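You operate a simulated robot arm through the tools that you are given. There is no shell and no other tool.

You are at the controls of a simulated two-armed robot. One attempt, no reset.

TASK
Set both bench speed knobs halfway, then run each cylinder out and back.

The check looks at the end state, three seconds after you hand in, the way a careful person would. Anything else that was tipped, shoved, dropped, spilled or broken makes it a failure.

THE ROBOT
Two 7-joint arms with fingered hands on one trunk that stands fixed in place. Base frame: the origin is at the foot of the trunk, x ahead of it, y to its left, z up. Readings come in mm, rad, newtons and seconds.
The left shoulder is at [42, 162, 1061], the right one opposite. Payload 4 kg a hand.
The TCP of each hand is the grasp point between the finger pads, 36 mm short of the fingertips. In the tool frame z runs along the fingers and y along their closing line. Largest opening 124 mm; the body of the gripper starts 42 mm behind the TCP. The gripper is a hand of 4 fingers: y runs from the thumb to the fingers, the wrist lies at [-15, -99, -189] in the tool frame, and closing takes about 1.5 s.
Orientation is that of the tool frame in the base frame, as a unit quaternion [x, y, z, w]. With the fingers straight down and the wrist toward the robot, the tool's x, y and z point along [0, 1, 0], [1, 0, 0] and [0, 0, -1] of the base frame.

THE INTERFACE
- The arms move only by the tool send_rows. It takes "left_commands", "right_commands" or both (then of equal length, played together; a hand with none holds still); each is a list that holds one entry, the list of rows, each a list of 6 numbers: the shift along the tool's x, y, z in units of 50 mm (1.0 is 50 mm), then the turn, a rotation vector about the tool's x, y, z in units of 6 degrees (1.0 is 6 degrees). In form: [[[tx, ty, tz, ax, ay, az], ...]]. A call has 1 to 20 rows; each row shifts and turns the commanded pose from where the row before left it, along the tool's axes as they then stand. "left_hand" and "right_hand" are, for a hand that has rows, the gripper command, from -1 (shut) to 1 (fully open), values between in proportion, set as the call begins (left out, the last holds). A call with a number of a shift or a turn outside -1 to 1 is refused whole. Each row takes 0.2 s and may step no farther than 50 mm and 0.15 rad from the row before; otherwise, or with a gripper value out of range, the whole call is refused. Where a pose cannot be reached the arm comes as near as it can. A force on the tool above 40 N (or 10 N above the force at the start of the call, whichever is more), or a blocked arm, ends the call early, and 0.2 s more pass. Each finger travels about 45 mm/s and halts on what it meets, pressing with about 28 N; the grip force reading is that of the motor and also rises with nothing between the fingers. The clock runs only during rows and for 0.2 s after the last one: add rows that do not move to give the fingers time. It gives the time, the measured TCP pose, the force on the tool (base axes), the opening and the grip force at its end, in the units of the frame above (readings bear some noise), with the torque about the TCP (base axes, N m) and any sound that the robot's microphone picked up.
- Cameras (640 x 400 px; columns grow to the right, rows downward): "scene" is now at [151.4, -24, 1316]; the picture's right is [-0.26, -0.96, 0.04], its down [-0.31, 0.04, -0.95] and it looks along [0.91, -0.26, -0.31] (base axes); focal length 301 px, centre (320, 200). "left" rides on the left gripper at [-75, -86, -123] in its tool frame; the picture's right is [-0.70, -0.34, 0.63], its down [0.64, -0.68, 0.35] and it looks along [0.32, 0.65, 0.69] (tool axes); focal length 275 px, centre (320, 200). "right" rides on the right gripper at [75, -86, -123] in its tool frame; the picture's right is [-0.70, 0.34, -0.63], its down [-0.64, -0.68, 0.35] and it looks along [-0.32, 0.65, 0.69] (tool axes); focal length 275 px, centre (320, 200).
- snapshot(camera): a new picture of that camera. The clock stands still meanwhile.
- move_column(by): slides the trunk up (or, below 0, down) by that many mm; the arms and the scene camera ride with it, the base frame stays. It gives what a move gives, with no picture.
- set_fingers(index, middle, ring, thumb_bend, thumb_turn, hand): sets how far each is bent, from 0 (flat) to 100 (curled in); at 30 the hand is open as for a grip, at 70 the pads meet at the TCP. One left out holds its place. A second passes; each finger stops where it meets its share of the squeeze, and holds until it gets a number again. A gripper value or a shape takes the hand back. It gives what a move gives, with no picture; readings hold the bend of each and the force on the fingers (four entries, about 0 where the hand has none), thumb and palm. thumb_turn goes from beside the hand (0) to across from the fingers (100), as for a grip.
- preshape(shape, hand): the hand has 4 fingers and takes this shape, open, in about a second: jaw (thumb against the fingers, like two jaws); tri (thumb and two fingers); tip (a fingertip pinch); poke (one finger out to press); point (the index stretched); flat (the hand flat); cup (the hand cupped); fist (a fist). The gripper value then closes the fingers along that shape, each until it touches; the sizes above hold for jaw. It gives what a move gives, with no picture.
- turn_head(pan, tilt): turns the head with the scene camera to pan (to the left, within 1.501 rad either way) and tilt (down, from -0.506 to 1.204), counted from straight ahead of the robot. It gives what a move gives.
- probe_pixels(camera, pixels): for up to 12 pixels [column, row] of the newest picture of that camera ("zoom" is the newest enlarged one), the place [x, y, z] in the base frame of the surface seen there, good to about 3 mm. The clock stands still meanwhile.
- zoom(camera, box): a new picture of the part [left, top, right, bottom] of that camera's present view, enlarged. The clock stands still meanwhile.
- sign_off(): hands the job in; it is judged then, once.

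Leave the grippers open and the arms clear of the work at the hand-in unless told otherwise.

The tools are called after "Emit:" as a command line: name --argument value ..., lists and objects as JSON in quotes. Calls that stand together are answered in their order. send_rows: Moves the arms, as the interface text tells. Its arguments: {"type":"object","properties":{"left_commands":{"type":"array","items":{"type":"array","items":{"type":"array","items":{"type":"number"}}}},"left_hand":{"type":"number"},"right_commands":{"type":"array","items":{"type":"array","items":{"type":"array","items":{"type":"number"}}}},"right_hand":{"type":"number"}},"required":[]} The other tools are called the same way: move_column (by) slides the trunk up or down; preshape (shape, hand) gives the hand a shape; set_fingers (index, middle, ring, thumb_bend, thumb_turn, hand) moves the fingers one by one; turn_head (pan, tilt) turns the head that bears the scene camera; snapshot (camera) takes a picture; probe_pixels (camera, pixels) gives the place of the surface under pixels of a picture; zoom (camera, box) takes an enlarged picture of a part of a camera's view; sign_off () hands the job in.

At the start:

```text
t: 0.0
left_ee_pos: [798.6, 6.5, 1240.8]
left_tcp_rot: [0.707, 0.707, -0.001, 0.0]
left_ft_force: [-0.7, 0.2, -0.8]
left_moment: [0.0, 0.0, -0.05]
left_grip_width: 124.0
left_grip_force: 0.2
left_shape: jaw
left_bend: [30.0, 30.0, 30.0, 30.0, 98.0]
left_finger forces: [0.0, 0.0, 0.1, 0.0, 0.0, 0.0]
right_ee_pos: [577.8, -674.7, 1240.2]
right_tcp_rot: [0.707, 0.707, 0.0, -0.001]
right_ft_force: [-1.2, 0.4, -1.3]
right_moment: [0.0, -0.02, -0.02]
right_grip_width: 123.7
right_grip_force: 0.1
right_shape: jaw
right_bend: [30.0, 30.0, 30.0, 30.0, 98.0]
right_finger forces: [0.1, 0.1, 0.1, 0.0, 0.0, 0.0]
trunk travel left (down, up): [-225.0, 253.0]
head pan, tilt: [-0.269, 0.168]
```

scene: 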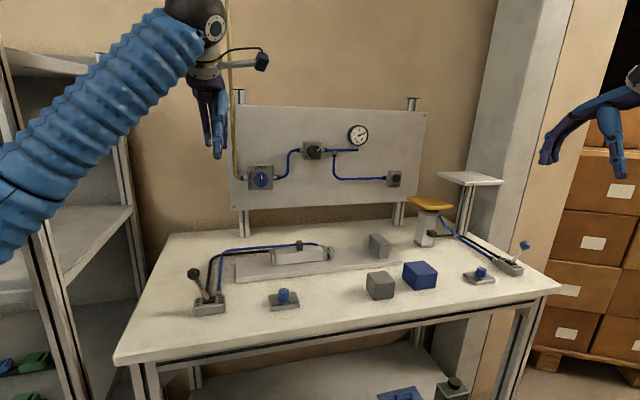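
right: 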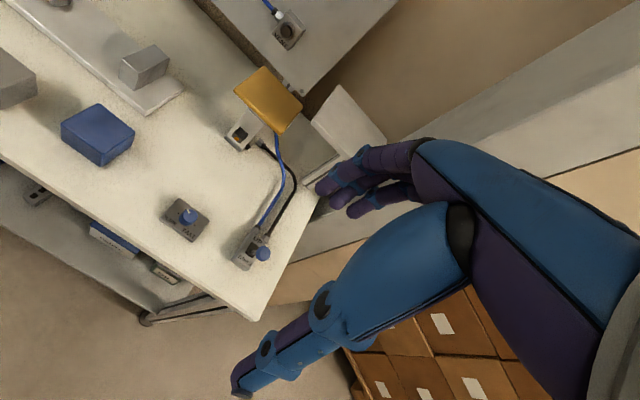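
left: 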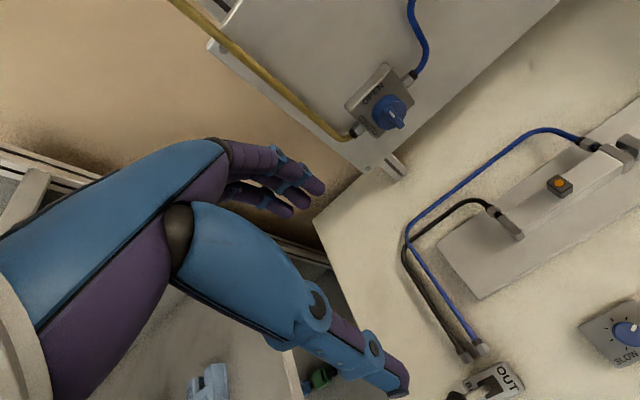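

I see a bench with a panel (main valve, regulator, gauge), two lever valves and two blue speed knobs, a horizontal cylinder and a vertical one with a yellow plate. I'll zoom in on each part first.

Emit:
zoom --camera "scene" --box '[170, 220, 350, 330]'

Emit:
zoom --camera "scene" --box '[400, 180, 560, 290]'

Emit:
zoom --camera "scene" --box '[225, 100, 425, 225]'

Emit:
zoom --camera "left" --box '[440, 260, 640, 400]'

Emit:
zoom --camera "right" --box '[140, 170, 320, 290]'

Emit:
zoom --camera "left" --box '[320, 40, 460, 160]'

```text
3.56 times, centred on (260, 275) of scene
```

zoom: 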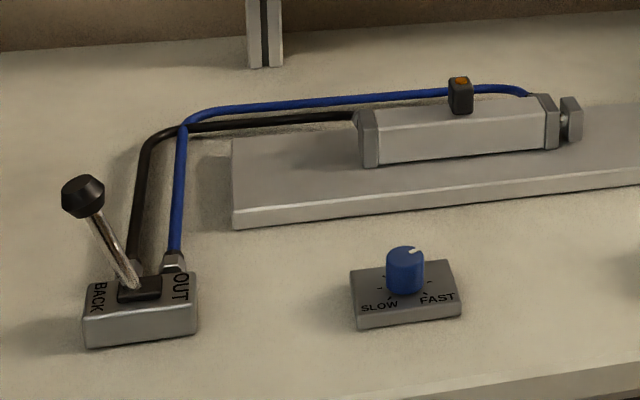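

```text
3.64 times, centred on (480, 235) of scene
```

zoom: 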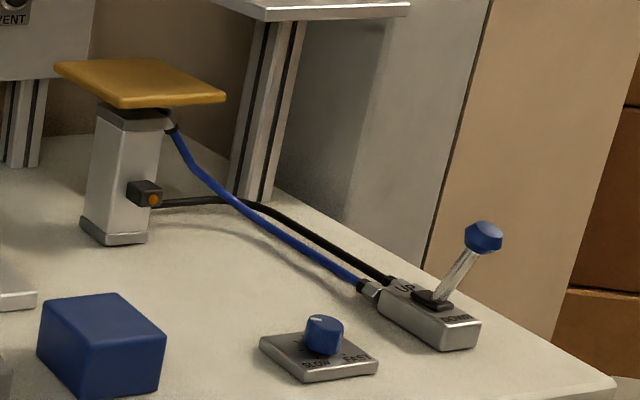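

```text
3.20 times, centred on (325, 162) of scene
```

zoom: 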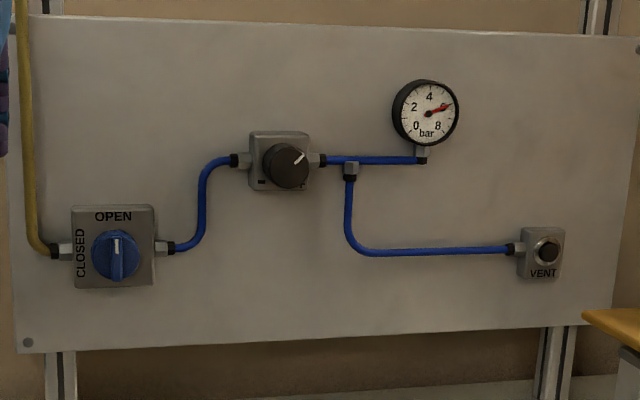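

```text
2.86 times, centred on (540, 330) of left
```

zoom: 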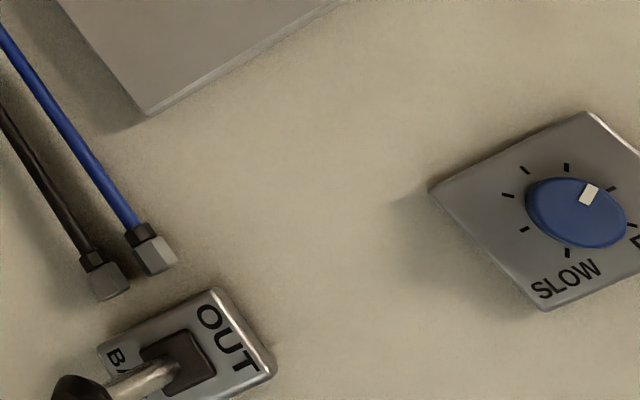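

```text
3.33 times, centred on (230, 230) of right
```

zoom: 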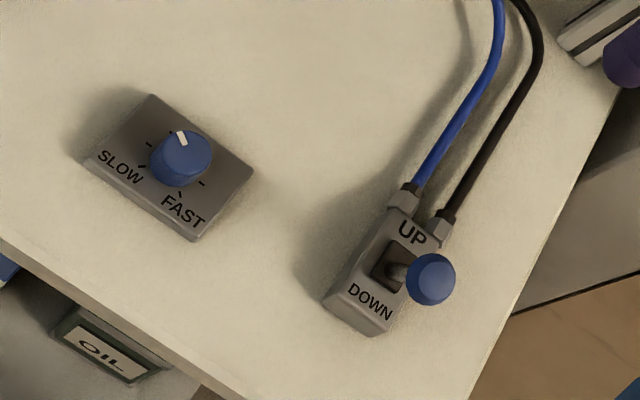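

```text
3.33 times, centred on (390, 100) of left
```

zoom: 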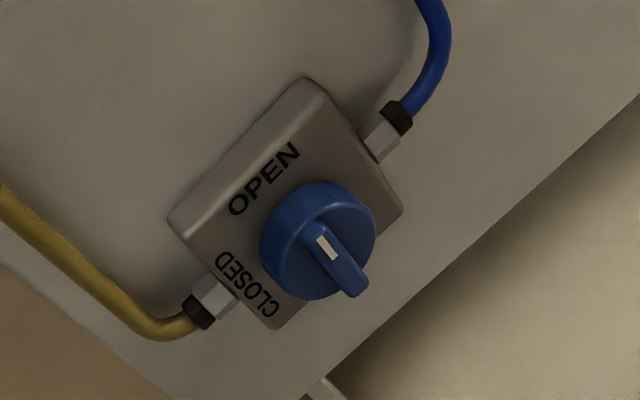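

The main valve's handle points to OPEN and the gauge reads about 6 bar. Next I'll look closer at the knob dials, the horizontal cylinder's travel path and the room above the yellow plate.

Emit:
zoom --camera "scene" --box '[260, 220, 450, 310]'

Emit:
zoom --camera "scene" --box '[262, 280, 307, 312]'

Emit:
zoom --camera "scene" --box '[455, 255, 505, 290]'

Emit:
zoom --camera "right" --box '[0, 0, 320, 200]'

Emit:
zoom --camera "right" --box '[155, 185, 225, 250]'

Emit:
zoom --camera "scene" --box '[400, 90, 540, 260]'

```text
3.37 times, centred on (355, 265) of scene
```

zoom: 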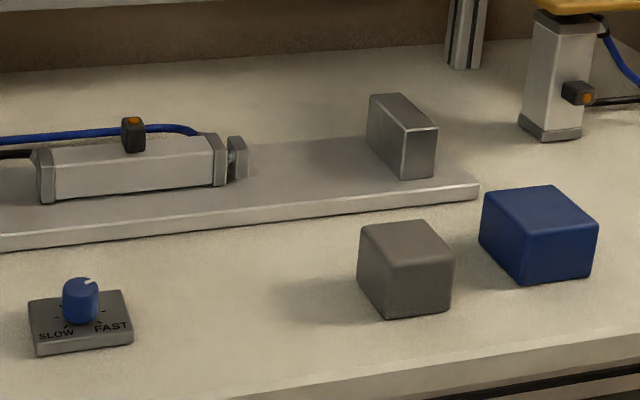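

```text
12.50 times, centred on (284, 296) of scene
```

zoom: 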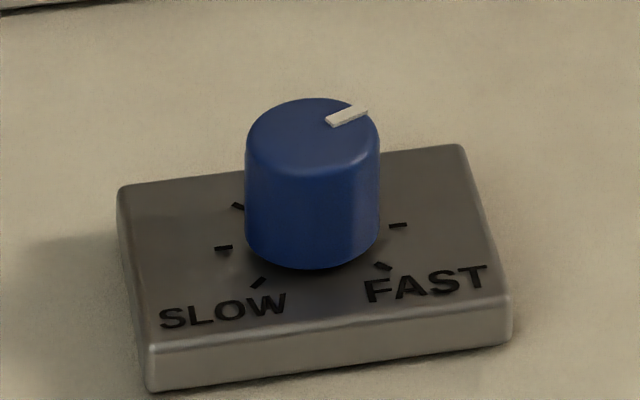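

```text
11.43 times, centred on (480, 272) of scene
```

zoom: 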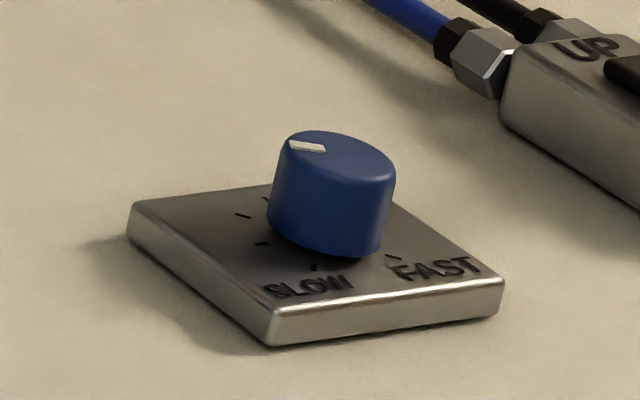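

```text
2.00 times, centred on (160, 100) of right
```

zoom: 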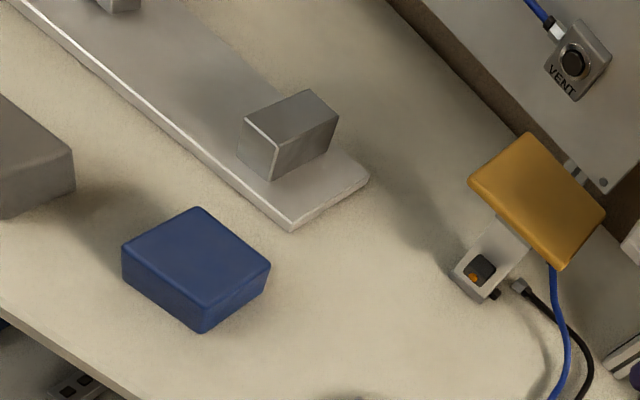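

```text
6.15 times, centred on (190, 218) of right
```

zoom: 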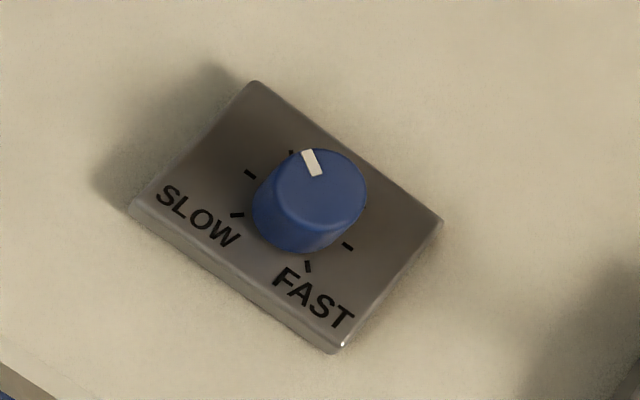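

```text
2.35 times, centred on (470, 175) of scene
```

zoom: 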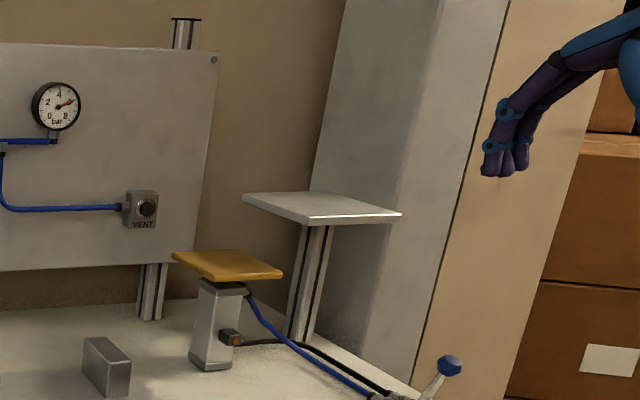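

Now I'll measure places: knobs, plates, lever balls, rod tip, the stop block and bench.

Emit:
zoom --camera "scene" --box '[262, 280, 307, 312]'

Emit:
probe_pixels --camera "zoom" --pixels '[[312, 130], [350, 114], [330, 122], [258, 282], [382, 266], [398, 226], [224, 247], [238, 206], [120, 190], [460, 148], [508, 300], [152, 348]]'

Emit:
zoom --camera "scene" --box '[455, 255, 505, 290]'

Emit:
probe_pixels --camera "zoom" --pixels '[[340, 155], [292, 145], [322, 150], [313, 268], [394, 256], [261, 243], [242, 215], [135, 205], [270, 312], [500, 282], [280, 340], [100, 320]]'

Emit:
zoom --camera "scene" --box '[180, 255, 240, 325]'

Emit:
zoom --camera "scene" --box '[485, 225, 545, 285]'

```text
12.50 times, centred on (284, 296) of scene
```

zoom: 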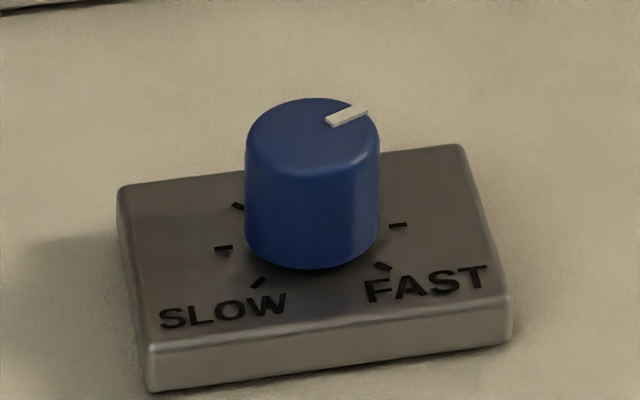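

```text
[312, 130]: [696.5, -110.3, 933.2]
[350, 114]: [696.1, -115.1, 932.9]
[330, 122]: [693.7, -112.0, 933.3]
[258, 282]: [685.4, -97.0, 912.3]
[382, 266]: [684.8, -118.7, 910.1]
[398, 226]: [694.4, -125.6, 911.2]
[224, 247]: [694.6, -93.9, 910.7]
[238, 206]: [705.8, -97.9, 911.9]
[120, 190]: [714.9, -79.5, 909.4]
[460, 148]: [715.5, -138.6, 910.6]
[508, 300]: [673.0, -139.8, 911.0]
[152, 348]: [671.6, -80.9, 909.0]
```

```text
11.43 times, centred on (480, 272) of scene
```

zoom: 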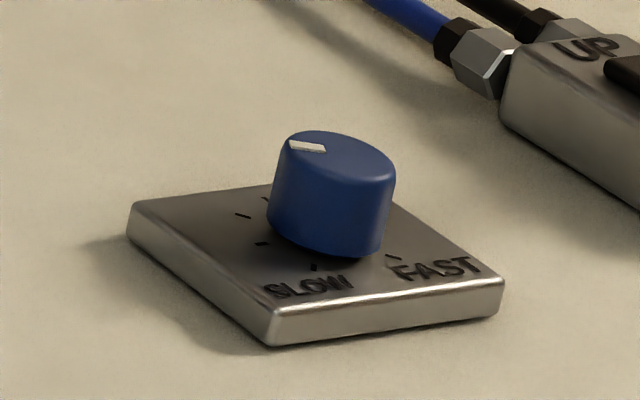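

```text
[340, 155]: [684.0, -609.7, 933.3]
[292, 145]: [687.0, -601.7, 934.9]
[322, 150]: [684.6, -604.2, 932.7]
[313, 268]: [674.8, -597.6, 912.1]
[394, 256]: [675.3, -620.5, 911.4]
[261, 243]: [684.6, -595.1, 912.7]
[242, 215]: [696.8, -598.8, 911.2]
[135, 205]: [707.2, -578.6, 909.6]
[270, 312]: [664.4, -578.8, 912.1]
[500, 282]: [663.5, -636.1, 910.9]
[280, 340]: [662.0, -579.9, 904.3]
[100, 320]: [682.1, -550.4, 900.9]
```

```text
5.71 times, centred on (210, 290) of scene
```

zoom: 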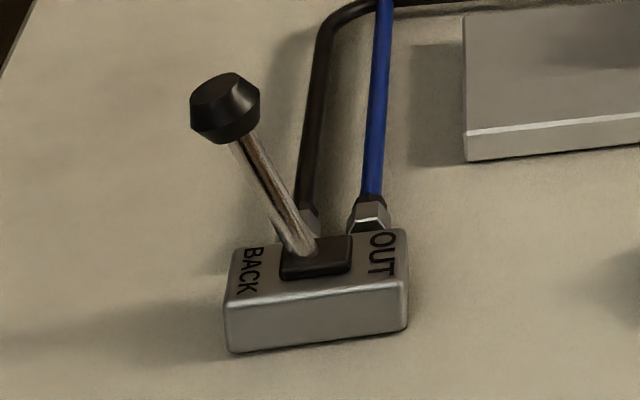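

```text
6.67 times, centred on (515, 255) of scene
```

zoom: 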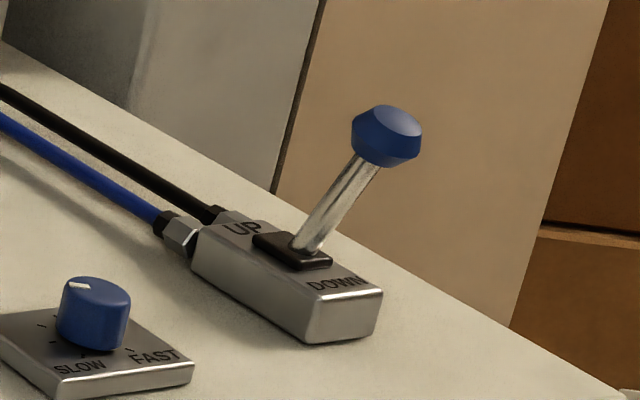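

The plates are square to the base axes, the knob tops are at z≈933, and the bench is at z≈901. The left knob's mark is turned toward FAST by about 65°, and the right knob's toward SLOW by about the same. Next come the lever positions and obstacles.

Emit:
probe_pixels --camera "zoom" --pixels '[[385, 125], [370, 155], [340, 195], [305, 245], [290, 250], [200, 235], [305, 335], [380, 300], [245, 228], [340, 282], [400, 110], [420, 150]]'

Emit:
zoom --camera "scene" --box '[180, 255, 240, 325]'

Emit:
probe_pixels --camera "zoom" --pixels '[[215, 95], [225, 130], [250, 100], [265, 175], [300, 245], [315, 255], [230, 310], [405, 285], [403, 235], [233, 255], [240, 80], [195, 110]]'

Emit:
zoom --camera "scene" --box '[260, 220, 450, 310]'

Emit:
probe_pixels --camera "zoom" --pixels '[[240, 150], [232, 175], [218, 140], [370, 100], [405, 130], [435, 128], [403, 178], [400, 240], [540, 205], [130, 120], [60, 150], [570, 15]]'

```text
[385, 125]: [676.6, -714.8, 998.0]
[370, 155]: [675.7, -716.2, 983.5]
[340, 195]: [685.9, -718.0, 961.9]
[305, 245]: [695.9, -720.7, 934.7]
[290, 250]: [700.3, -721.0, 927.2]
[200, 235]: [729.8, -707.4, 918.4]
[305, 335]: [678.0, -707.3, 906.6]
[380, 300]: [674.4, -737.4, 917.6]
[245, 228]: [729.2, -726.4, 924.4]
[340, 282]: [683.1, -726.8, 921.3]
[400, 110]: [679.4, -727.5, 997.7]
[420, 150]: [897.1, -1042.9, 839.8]
```

```text
5.71 times, centred on (210, 290) of scene
```

zoom: 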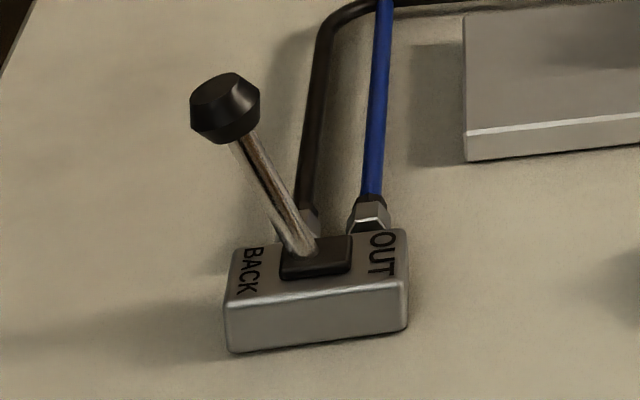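

```text
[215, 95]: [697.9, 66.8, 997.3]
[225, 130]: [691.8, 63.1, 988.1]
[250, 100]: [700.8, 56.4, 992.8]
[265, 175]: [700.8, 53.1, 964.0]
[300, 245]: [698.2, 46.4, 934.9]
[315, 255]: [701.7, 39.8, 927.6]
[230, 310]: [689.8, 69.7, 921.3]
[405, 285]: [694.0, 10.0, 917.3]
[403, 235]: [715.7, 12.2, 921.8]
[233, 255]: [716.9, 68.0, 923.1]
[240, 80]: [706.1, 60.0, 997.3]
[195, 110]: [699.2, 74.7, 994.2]
```

```text
3.37 times, centred on (355, 265) of scene
```

zoom: 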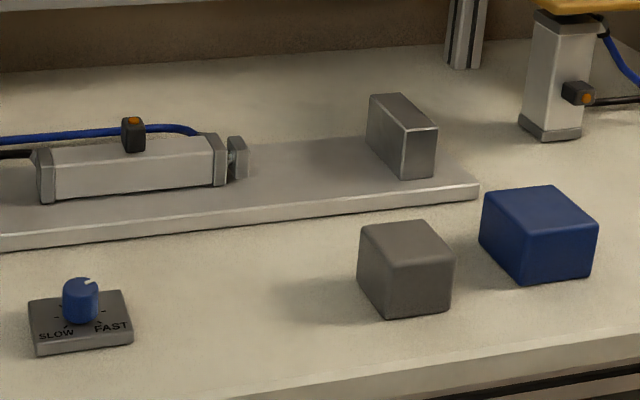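

```text
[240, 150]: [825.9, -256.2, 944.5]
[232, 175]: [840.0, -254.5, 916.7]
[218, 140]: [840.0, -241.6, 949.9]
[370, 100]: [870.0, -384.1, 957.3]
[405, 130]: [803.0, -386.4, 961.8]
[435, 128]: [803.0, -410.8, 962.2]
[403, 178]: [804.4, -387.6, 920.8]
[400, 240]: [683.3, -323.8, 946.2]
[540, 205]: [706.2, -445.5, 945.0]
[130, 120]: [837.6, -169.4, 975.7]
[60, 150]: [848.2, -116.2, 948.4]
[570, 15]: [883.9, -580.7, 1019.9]
```

Left lever: the ball is near (702, 64, 992) leaning +y (BACK), pivot about (702, 40). Right lever: the ball is near (680, -722, 992) leaning toward the robot (DOWN), pivot about (702, -722). Both cylinders are at their back position. I'll try hand shapes in free air, starting with tip on both hands.

Emit:
preshape --shape "tip" --hand "left"

Emit:
preshape --shape "tri" --hand "right"

Emit:
zoom --camera "scene" --box '[150, 50, 270, 170]'

Emit:
zoom --camera "scene" --box '[520, 60, 640, 200]'

Emit:
snapshot --camera "left"

Emit:
snapshot --camera "right"

```text
t: 0.9
left_ee_pos: [797.6, 7.6, 1240.8]
left_tcp_rot: [0.707, 0.707, 0.0, 0.0]
left_ft_force: [0.2, 0.0, -0.1]
left_moment: [-0.01, -0.02, -0.03]
left_grip_width: 123.8
left_grip_force: 0.1
left_shape: tip
left_bend: [31.0, 98.0, 99.0, 30.0, 98.0]
left_finger forces: [0.0, 0.1, 0.1, 0.0, 0.0, 0.0]
right_ee_pos: [577.1, -675.5, 1239.9]
right_tcp_rot: [0.708, 0.707, 0.001, 0.0]
right_ft_force: [0.1, 0.5, 0.3]
right_moment: [0.03, 0.0, -0.01]
right_grip_width: 123.7
right_grip_force: 0.1
right_shape: jaw
right_bend: [30.0, 30.0, 30.0, 30.0, 98.0]
right_finger forces: [0.0, 0.0, 0.0, 0.1, 0.1, 0.0]
trunk travel left (down, up): [-225.0, 253.0]
head pan, tilt: [-0.269, 0.168]
```

```text
t: 1.8
left_ee_pos: [797.1, 7.1, 1240.9]
left_tcp_rot: [0.707, 0.707, 0.0, 0.0]
left_ft_force: [0.0, -0.2, -0.4]
left_moment: [0.02, 0.04, -0.03]
left_grip_width: 123.8
left_grip_force: 0.1
left_shape: tip
left_bend: [31.0, 98.0, 99.0, 30.0, 98.0]
left_finger forces: [0.0, 0.0, 0.0, 0.0, 0.0, 0.0]
right_ee_pos: [577.9, -675.5, 1240.7]
right_tcp_rot: [0.707, 0.707, 0.001, 0.0]
right_ft_force: [0.0, 0.5, -0.9]
right_moment: [-0.04, 0.0, -0.05]
right_grip_width: 123.8
right_grip_force: 0.0
right_shape: tri
right_bend: [30.0, 30.0, 99.0, 30.0, 98.0]
right_finger forces: [0.0, 0.1, 0.0, 0.0, 0.1, 0.0]
trunk travel left (down, up): [-225.0, 253.0]
head pan, tilt: [-0.269, 0.168]
```

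```text
3.33 times, centred on (210, 110) of scene
```

zoom: 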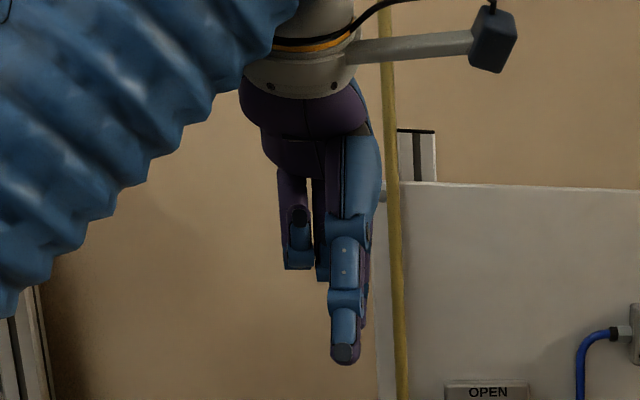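

```text
2.86 times, centred on (580, 130) of scene
```

zoom: 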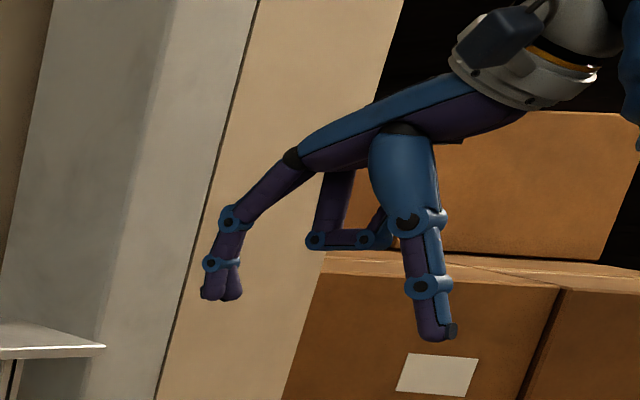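

```text
taken
```

left: 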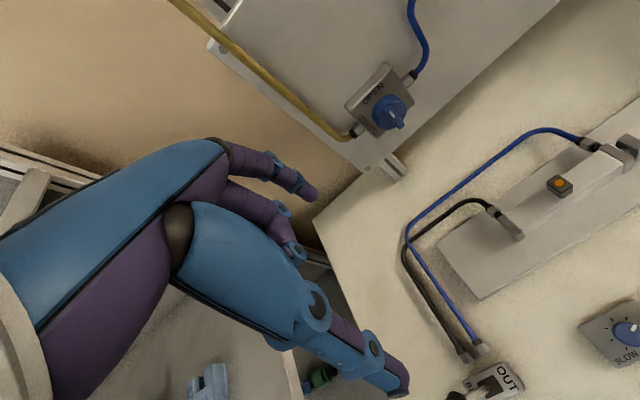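

```text
taken
```

right: 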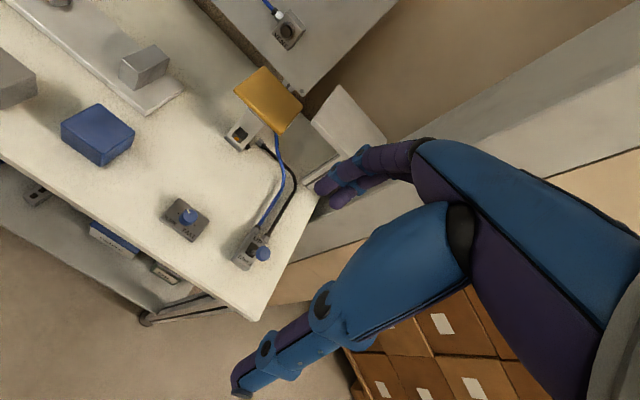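

The hand is human-like: three fingers and a thumb. I'll close both in free air to see where the tips meet.

Emit:
send_rows --left_commands '[[[0, 0, 0, 0, 0, 0], [0, 0, 0, 0, 0, 0], [0, 0, 0, 0, 0, 0], [0, 0, 0, 0, 0, 0], [0, 0, 0, 0, 0, 0], [0, 0, 0, 0, 0, 0], [0, 0, 0, 0, 0, 0], [0, 0, 0, 0, 0, 0], [0, 0, 0, 0, 0, 0], [0, 0, 0, 0, 0, 0]]]' --right_commands '[[[0, 0, 0, 0, 0, 0], [0, 0, 0, 0, 0, 0], [0, 0, 0, 0, 0, 0], [0, 0, 0, 0, 0, 0], [0, 0, 0, 0, 0, 0], [0, 0, 0, 0, 0, 0], [0, 0, 0, 0, 0, 0], [0, 0, 0, 0, 0, 0], [0, 0, 0, 0, 0, 0], [0, 0, 0, 0, 0, 0]]]' --left_hand -0.65 --right_hand -0.65

Emit:
zoom --camera "scene" --box '[520, 60, 640, 200]'

Emit:
snapshot --camera "left"

Emit:
snapshot --camera "right"

Emit:
probe_pixels --camera "right" --pixels '[[240, 385]]'

```text
t: 4.0
left_ee_pos: [798.0, 7.5, 1239.7]
left_tcp_rot: [0.707, 0.707, 0.0, 0.0]
left_ft_force: [0.4, -1.6, 0.5]
left_moment: [-0.02, 0.0, -0.01]
left_grip_width: 24.2
left_grip_force: 0.1
left_shape: tip
left_bend: [59.0, 98.0, 99.0, 64.0, 100.0]
left_finger forces: [0.0, 0.0, 0.0, 0.0, 0.0, 0.0]
right_ee_pos: [578.6, -675.3, 1239.3]
right_tcp_rot: [0.707, 0.708, 0.0, 0.0]
right_ft_force: [0.5, 0.1, -0.1]
right_moment: [-0.02, -0.01, -0.01]
right_grip_width: 21.8
right_grip_force: 0.2
right_shape: tri
right_bend: [58.0, 61.0, 99.0, 65.0, 100.0]
right_finger forces: [0.0, 0.0, 0.0, 0.1, 0.0, 0.0]
trunk travel left (down, up): [-225.0, 253.0]
head pan, tilt: [-0.269, 0.168]
```

```text
2.86 times, centred on (580, 130) of scene
```

zoom: 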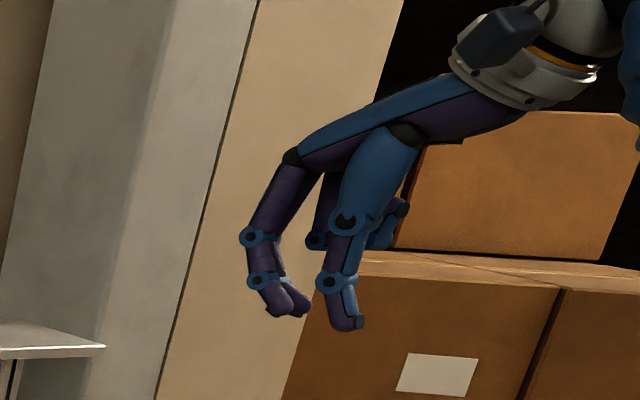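

```text
taken
```

left: 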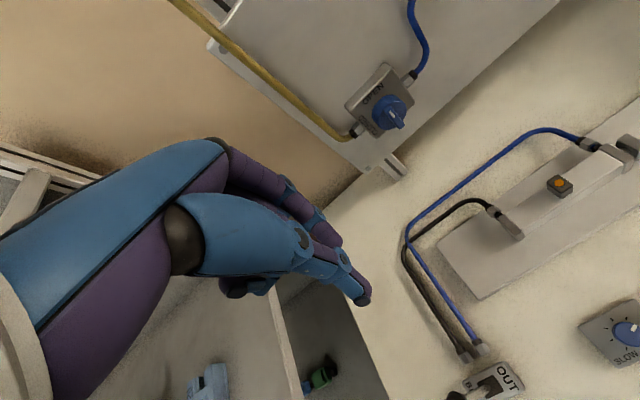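

```text
taken
```

right: 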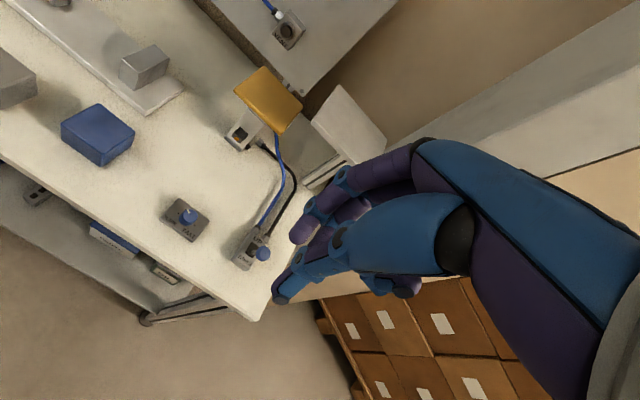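

```text
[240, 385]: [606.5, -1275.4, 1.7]
```

Hands closed to about 22 mm. I'll probe the tip positions of the right hand (tri) in the scene zoom: thumb tip at (345,325), fingertips near (285,310) and (302,308).

Emit:
zoom --camera "scene" --box '[555, 130, 610, 185]'

Emit:
zoom --camera "right" --box '[255, 170, 375, 320]'

Emit:
zoom --camera "left" --box '[265, 190, 395, 320]'

```text
7.27 times, centred on (582, 158) of scene
```

zoom: 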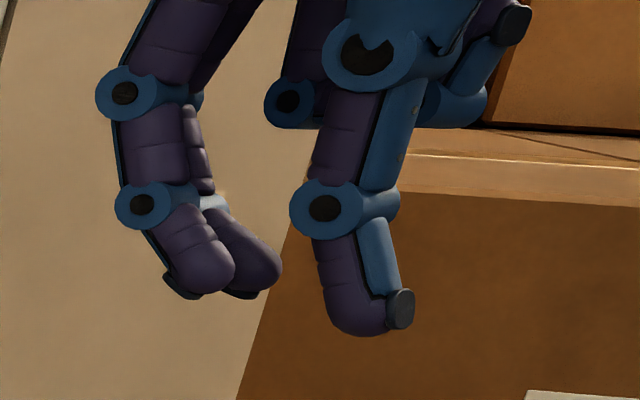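

```text
2.67 times, centred on (315, 245) of right
```

zoom: 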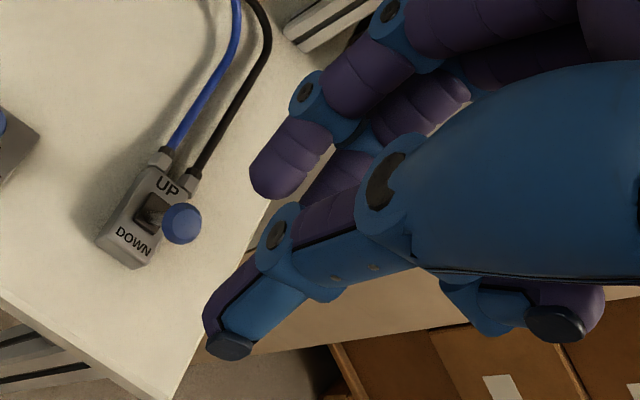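

```text
3.08 times, centred on (330, 255) of left
```

zoom: 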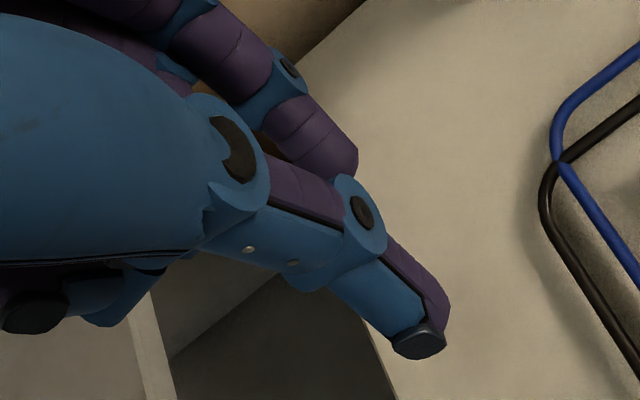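

Emit:
zoom --camera "scene" --box '[555, 130, 610, 185]'

Emit:
probe_pixels --camera "zoom" --pixels '[[350, 325], [345, 290], [335, 240], [405, 310], [205, 265], [190, 290], [265, 260], [255, 285], [150, 205], [330, 208], [225, 240], [390, 310]]'

Emit:
zoom --camera "right" --box '[255, 170, 375, 320]'

Emit:
probe_pixels --camera "zoom" --pixels '[[225, 300], [230, 345], [245, 310], [275, 235], [275, 170], [265, 185], [300, 150], [330, 185], [320, 95], [215, 320], [560, 320], [340, 170]]'

Emit:
zoom --camera "left" --box '[265, 190, 395, 320]'

Emit:
probe_pixels --camera "zoom" --pixels '[[430, 300], [420, 340], [400, 290], [360, 212], [345, 155], [320, 130], [330, 170], [435, 320], [290, 68], [370, 300], [35, 310], [140, 90]]'

```text
7.27 times, centred on (582, 158) of scene
```

zoom: 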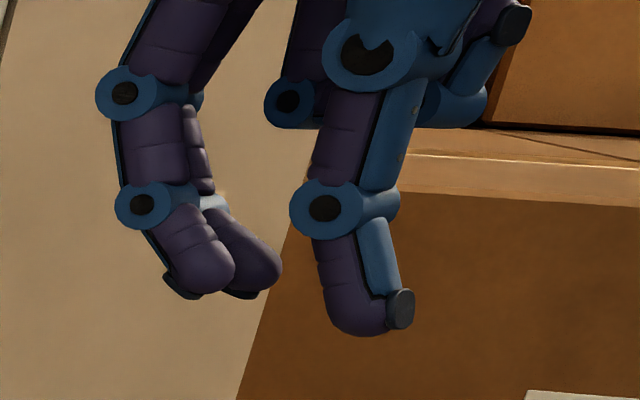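

```text
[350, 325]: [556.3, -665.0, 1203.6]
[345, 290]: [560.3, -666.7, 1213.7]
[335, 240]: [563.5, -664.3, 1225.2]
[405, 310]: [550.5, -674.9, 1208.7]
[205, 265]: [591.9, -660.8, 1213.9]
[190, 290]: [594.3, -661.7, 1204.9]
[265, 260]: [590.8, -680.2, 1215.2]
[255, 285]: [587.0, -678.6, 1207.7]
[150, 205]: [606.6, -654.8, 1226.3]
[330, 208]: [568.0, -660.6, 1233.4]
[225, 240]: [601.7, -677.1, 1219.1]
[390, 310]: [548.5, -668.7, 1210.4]
```

```text
2.67 times, centred on (315, 245) of right
```

zoom: 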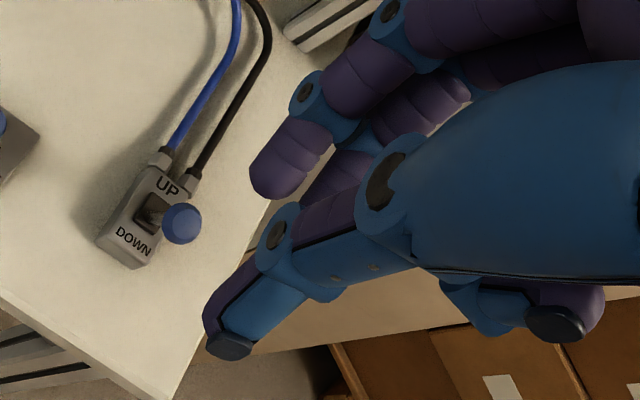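

```text
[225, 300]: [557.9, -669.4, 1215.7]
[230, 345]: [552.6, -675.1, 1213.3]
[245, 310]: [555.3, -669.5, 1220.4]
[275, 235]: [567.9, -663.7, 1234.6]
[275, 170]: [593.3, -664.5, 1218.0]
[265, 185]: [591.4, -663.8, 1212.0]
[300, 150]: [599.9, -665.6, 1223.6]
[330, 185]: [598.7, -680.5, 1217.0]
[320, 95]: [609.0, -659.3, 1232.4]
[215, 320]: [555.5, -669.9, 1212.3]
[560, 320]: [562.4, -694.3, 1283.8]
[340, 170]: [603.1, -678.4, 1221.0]
```

```text
3.08 times, centred on (330, 255) of left
```

zoom: 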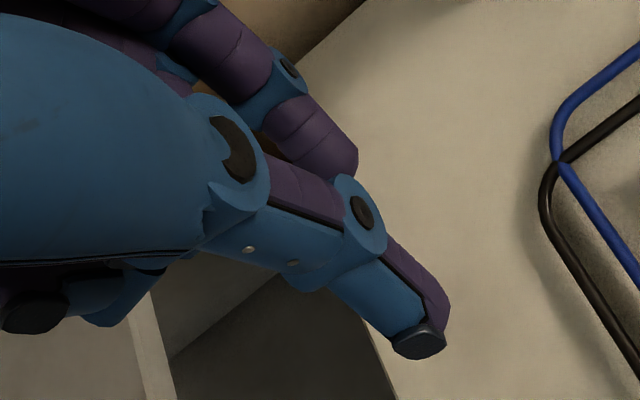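

```text
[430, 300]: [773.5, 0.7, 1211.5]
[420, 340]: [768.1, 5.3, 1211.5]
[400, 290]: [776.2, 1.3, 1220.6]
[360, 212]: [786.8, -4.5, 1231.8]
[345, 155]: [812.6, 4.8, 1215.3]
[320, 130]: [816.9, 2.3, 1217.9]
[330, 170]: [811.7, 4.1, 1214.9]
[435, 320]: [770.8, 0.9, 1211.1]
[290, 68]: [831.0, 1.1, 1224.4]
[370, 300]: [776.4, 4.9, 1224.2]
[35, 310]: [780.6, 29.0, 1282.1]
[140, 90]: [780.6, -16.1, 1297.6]
```

Tips close about 35 mm below the TCP, which suits gripping the knob with TCP near z≈950. For the left hand the scene camera looks along its closing line, so I'll set it to tri as well and look at sideways finger spacing.

Emit:
preshape --shape "tri" --hand "left"

Emit:
zoom --camera "scene" --box '[185, 90, 245, 165]'

Emit:
probe_pixels --camera "zoom" --pixels '[[320, 300], [340, 300], [300, 300], [360, 300]]'

```text
t: 4.9
left_ee_pos: [797.0, 7.7, 1240.0]
left_tcp_rot: [0.707, 0.707, 0.0, 0.0]
left_ft_force: [0.3, 0.2, 0.0]
left_moment: [-0.01, -0.03, 0.02]
left_grip_width: 123.8
left_grip_force: 0.1
left_shape: tri
left_bend: [30.0, 30.0, 99.0, 30.0, 98.0]
left_finger forces: [0.1, 0.1, 0.0, 0.0, 0.0, 0.0]
right_ee_pos: [578.1, -675.2, 1240.0]
right_tcp_rot: [0.707, 0.707, 0.0, 0.0]
right_ft_force: [-0.2, -0.7, 0.2]
right_moment: [0.02, 0.0, -0.02]
right_grip_width: 21.7
right_grip_force: 0.1
right_shape: tri
right_bend: [58.0, 61.0, 99.0, 65.0, 100.0]
right_finger forces: [0.0, 0.0, 0.1, 0.0, 0.0, 0.1]
trunk travel left (down, up): [-225.0, 253.0]
head pan, tilt: [-0.269, 0.168]
```

```text
5.33 times, centred on (215, 128) of scene
```

zoom: 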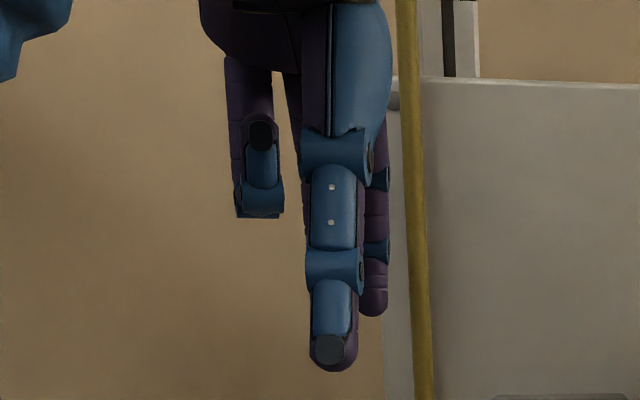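

```text
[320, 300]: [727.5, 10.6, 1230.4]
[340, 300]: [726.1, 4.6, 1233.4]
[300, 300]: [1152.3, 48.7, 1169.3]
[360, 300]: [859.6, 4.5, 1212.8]
```

In tri the thumb is centred between index and middle (offsets about -9 and +10 mm), giving a good three-point grip on a 22 mm knob. I'll move the left hand above the left knob (694, -110) at z≈1060, half open.

Emit:
send_rows --left_commands '[[[-0.393, -0.343, 0.6, 0, 0, 0], [-0.393, -0.343, 0.6, 0, 0, 0], [-0.393, -0.343, 0.6, 0, 0, 0], [-0.393, -0.343, 0.6, 0, 0, 0], [-0.393, -0.343, 0.6, 0, 0, 0], [-0.393, -0.343, 0.6, 0, 0, 0], [0, 0, 0, 0, 0, 0], [0, 0, 0, 0, 0, 1], [0, 0, 0, 0, 0, 1], [0, 0, 0, 0, 0, 1], [0, 0, 0, 0, 0, 1], [0, 0, 0, 0, 0, 1], [0, 0, 0, 0, 0, 1], [0, 0, 0, 0, 0, 0]]]' --left_hand -0.2

Emit:
snapshot --camera "left"

Emit:
snapshot --camera "scene"

```text
t: 7.9
left_ee_pos: [694.5, -110.4, 1061.8]
left_tcp_rot: [0.891, 0.454, 0.0, 0.0]
left_ft_force: [0.5, 0.0, 0.9]
left_moment: [-0.01, 0.0, -0.02]
left_grip_width: 49.9
left_grip_force: 0.0
left_shape: tri
left_bend: [46.0, 50.0, 99.0, 59.0, 100.0]
left_finger forces: [0.0, 0.1, 0.0, 0.0, 0.0, 0.0]
right_ee_pos: [578.5, -675.1, 1238.9]
right_tcp_rot: [0.707, 0.707, 0.0, 0.0]
right_ft_force: [0.5, -0.1, 0.5]
right_moment: [0.0, -0.02, -0.01]
right_grip_width: 22.1
right_grip_force: 0.0
right_shape: tri
right_bend: [58.0, 61.0, 99.0, 65.0, 100.0]
right_finger forces: [0.1, 0.1, 0.0, 0.0, 0.1, 0.0]
trunk travel left (down, up): [-225.0, 253.0]
head pan, tilt: [-0.269, 0.168]
```

```text
taken
```

left: 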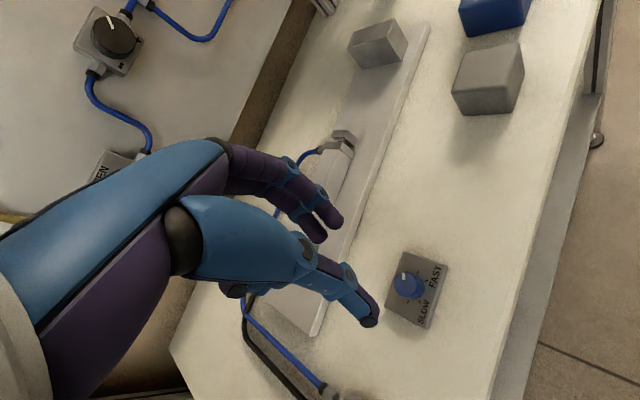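

```text
taken
```

scene: 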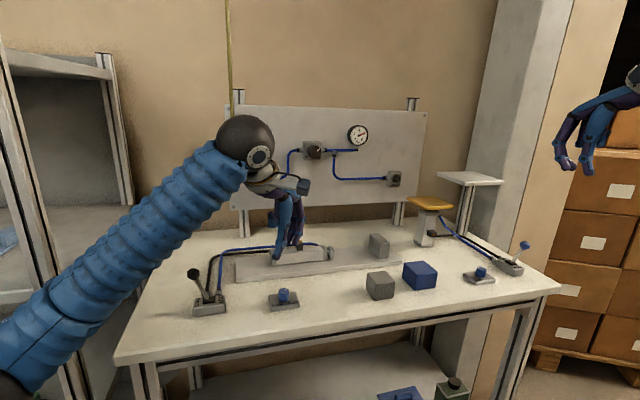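

The pose was reached with heading -36°. A zoom on the knob at (408,285) should give its mark angle.

Emit:
zoom --camera "left" --box '[375, 240, 465, 340]'

Emit:
probe_pixels --camera "zoom" --pixels '[[223, 128], [240, 160], [170, 45], [365, 80], [310, 360], [85, 300], [200, 190], [290, 190]]'

```text
4.00 times, centred on (420, 290) of left
```

zoom: 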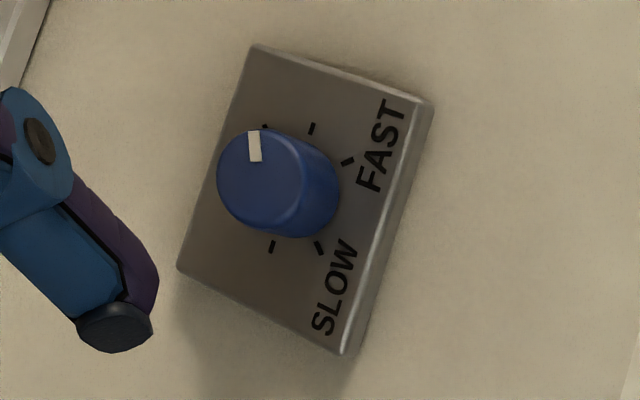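

```text
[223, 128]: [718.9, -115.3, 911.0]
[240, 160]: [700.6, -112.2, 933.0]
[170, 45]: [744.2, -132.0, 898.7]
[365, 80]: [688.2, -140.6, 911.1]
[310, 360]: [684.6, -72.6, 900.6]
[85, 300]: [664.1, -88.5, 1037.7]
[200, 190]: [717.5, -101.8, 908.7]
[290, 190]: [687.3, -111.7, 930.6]
```

The mark sits about 55° toward FAST, and the ticks at 45° put halfway straight ahead (+x). I'll lower the left hand over the knob to z≈953 in two stages, fingers at 50 mm opening.

Emit:
send_rows --left_commands '[[[0, 0, 0.5, 0, 0, 0], [0, 0, 0.5, 0, 0, 0], [0, 0, 0.4, 0, 0, 0], [0, 0, 0, 0, 0, 0]]]'

Emit:
snapshot --camera "left"

Emit:
zoom --camera "scene" --box '[240, 210, 340, 320]'

```text
t: 8.9
left_ee_pos: [694.6, -111.4, 991.5]
left_tcp_rot: [0.891, 0.454, 0.0, 0.001]
left_ft_force: [0.6, 0.1, 0.5]
left_moment: [-0.01, 0.0, -0.01]
left_grip_width: 49.9
left_grip_force: 0.1
left_shape: tri
left_bend: [46.0, 50.0, 99.0, 59.0, 100.0]
left_finger forces: [0.0, 0.1, 0.1, 0.1, 0.0, 0.1]
right_ee_pos: [576.9, -674.4, 1239.9]
right_tcp_rot: [0.707, 0.707, 0.0, 0.0]
right_ft_force: [0.6, 0.4, 0.5]
right_moment: [0.03, 0.02, -0.02]
right_grip_width: 21.7
right_grip_force: 0.0
right_shape: tri
right_bend: [58.0, 61.0, 99.0, 65.0, 100.0]
right_finger forces: [0.1, 0.1, 0.1, 0.0, 0.0, 0.0]
trunk travel left (down, up): [-225.0, 253.0]
head pan, tilt: [-0.269, 0.168]
```

```text
taken
```

left: 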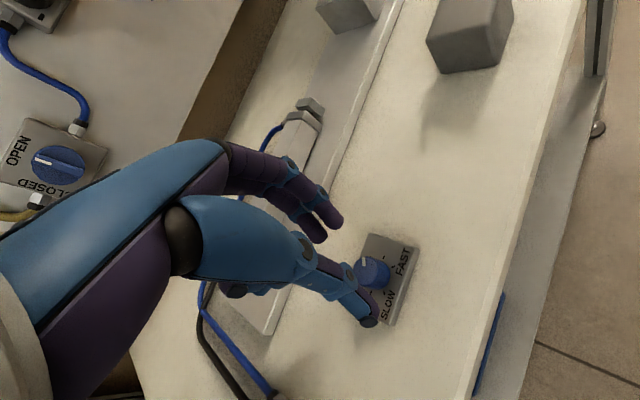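

```text
3.64 times, centred on (290, 265) of scene
```

zoom: 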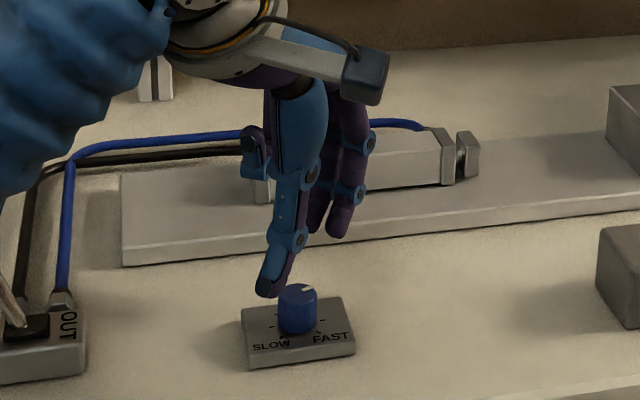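

The thumb is to the knob's near-left and the fingers far-right, as intended. I'll go down another 38 mm.

Emit:
send_rows --left_commands '[[[0.0, 0, 0.26, 0, 0, 0], [0.0, 0, 0.26, 0, 0, 0], [0.0, 0, 0.25, 0, 0, 0], [0, 0, 0, 0, 0, 0]]]'

Emit:
zoom --camera "left" --box '[270, 170, 430, 330]'

Emit:
zoom --camera "scene" --box '[250, 250, 330, 320]'

```text
t: 9.9
left_ee_pos: [694.7, -110.4, 951.4]
left_tcp_rot: [0.891, 0.454, 0.0, -0.001]
left_ft_force: [0.0, -0.6, -0.5]
left_moment: [-0.03, -0.04, 0.0]
left_grip_width: 49.9
left_grip_force: 0.1
left_shape: tri
left_bend: [46.0, 50.0, 99.0, 59.0, 100.0]
left_finger forces: [0.1, 0.0, 0.1, 0.0, 0.0, 0.1]
right_ee_pos: [577.3, -674.6, 1240.4]
right_tcp_rot: [0.707, 0.707, 0.0, 0.0]
right_ft_force: [0.3, -0.6, 0.5]
right_moment: [-0.01, 0.01, 0.01]
right_grip_width: 21.8
right_grip_force: 0.2
right_shape: tri
right_bend: [58.0, 61.0, 99.0, 65.0, 100.0]
right_finger forces: [0.0, 0.1, 0.1, 0.0, 0.0, 0.0]
trunk travel left (down, up): [-225.0, 253.0]
head pan, tilt: [-0.269, 0.168]
```

```text
2.50 times, centred on (350, 250) of left
```

zoom: 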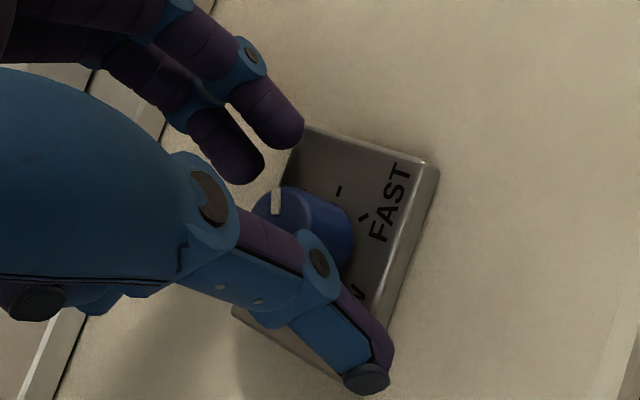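

```text
5.71 times, centred on (290, 285) of scene
```

zoom: 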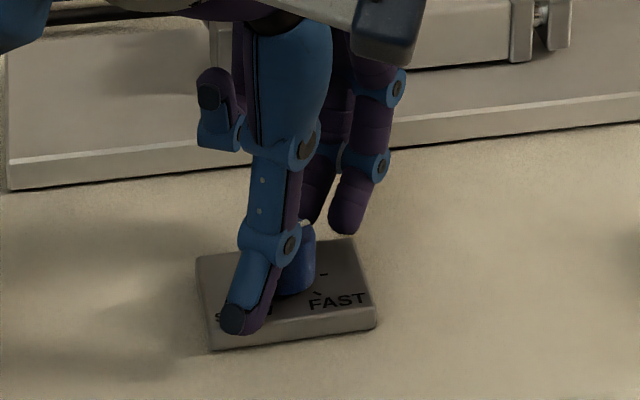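

Nothing touches yet. I'll close gently (-0.7) and read the finger forces.

Emit:
send_rows --left_commands '[[[0, 0, 0, 0, 0, 0], [0, 0, 0, 0, 0, 0], [0, 0, 0, 0, 0, 0], [0, 0, 0, 0, 0, 0], [0, 0, 0, 0, 0, 0]]]' --left_hand -0.75

Emit:
zoom --camera "left" --box '[270, 170, 430, 330]'

Emit:
zoom --camera "scene" --box '[250, 250, 330, 320]'

```text
t: 11.1
left_ee_pos: [694.5, -110.0, 952.0]
left_tcp_rot: [0.891, 0.454, 0.0, 0.0]
left_ft_force: [-5.0, 2.5, 1.8]
left_moment: [-0.03, -0.09, -0.04]
left_grip_width: 21.4
left_grip_force: 28.2
left_shape: tri
left_bend: [64.0, 64.0, 100.0, 63.0, 100.0]
left_finger forces: [11.2, 12.7, 0.1, 0.0, 29.8, 0.1]
right_ee_pos: [577.7, -674.9, 1240.8]
right_tcp_rot: [0.707, 0.707, 0.0, 0.001]
right_ft_force: [0.5, -0.3, 0.2]
right_moment: [0.05, 0.02, 0.01]
right_grip_width: 22.0
right_grip_force: 0.1
right_shape: tri
right_bend: [58.0, 61.0, 99.0, 65.0, 100.0]
right_finger forces: [0.0, 0.0, 0.0, 0.1, 0.1, 0.1]
trunk travel left (down, up): [-225.0, 253.0]
head pan, tilt: [-0.269, 0.168]
```

```text
2.50 times, centred on (350, 250) of left
```

zoom: 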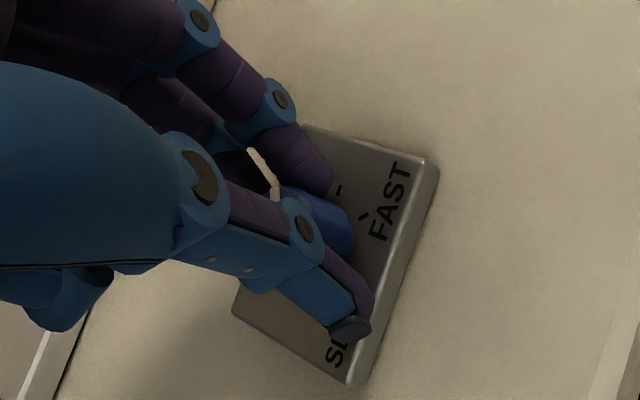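

```text
5.71 times, centred on (290, 285) of scene
```

zoom: 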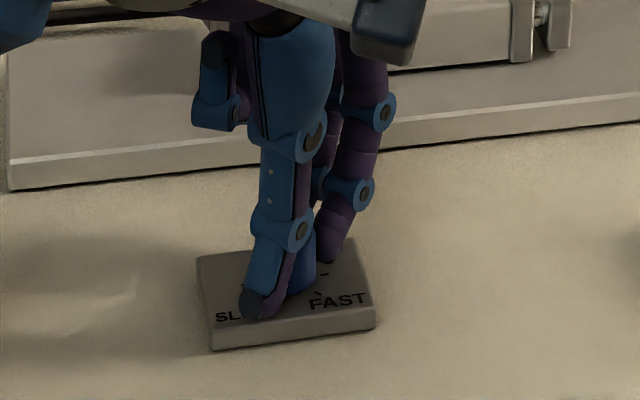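

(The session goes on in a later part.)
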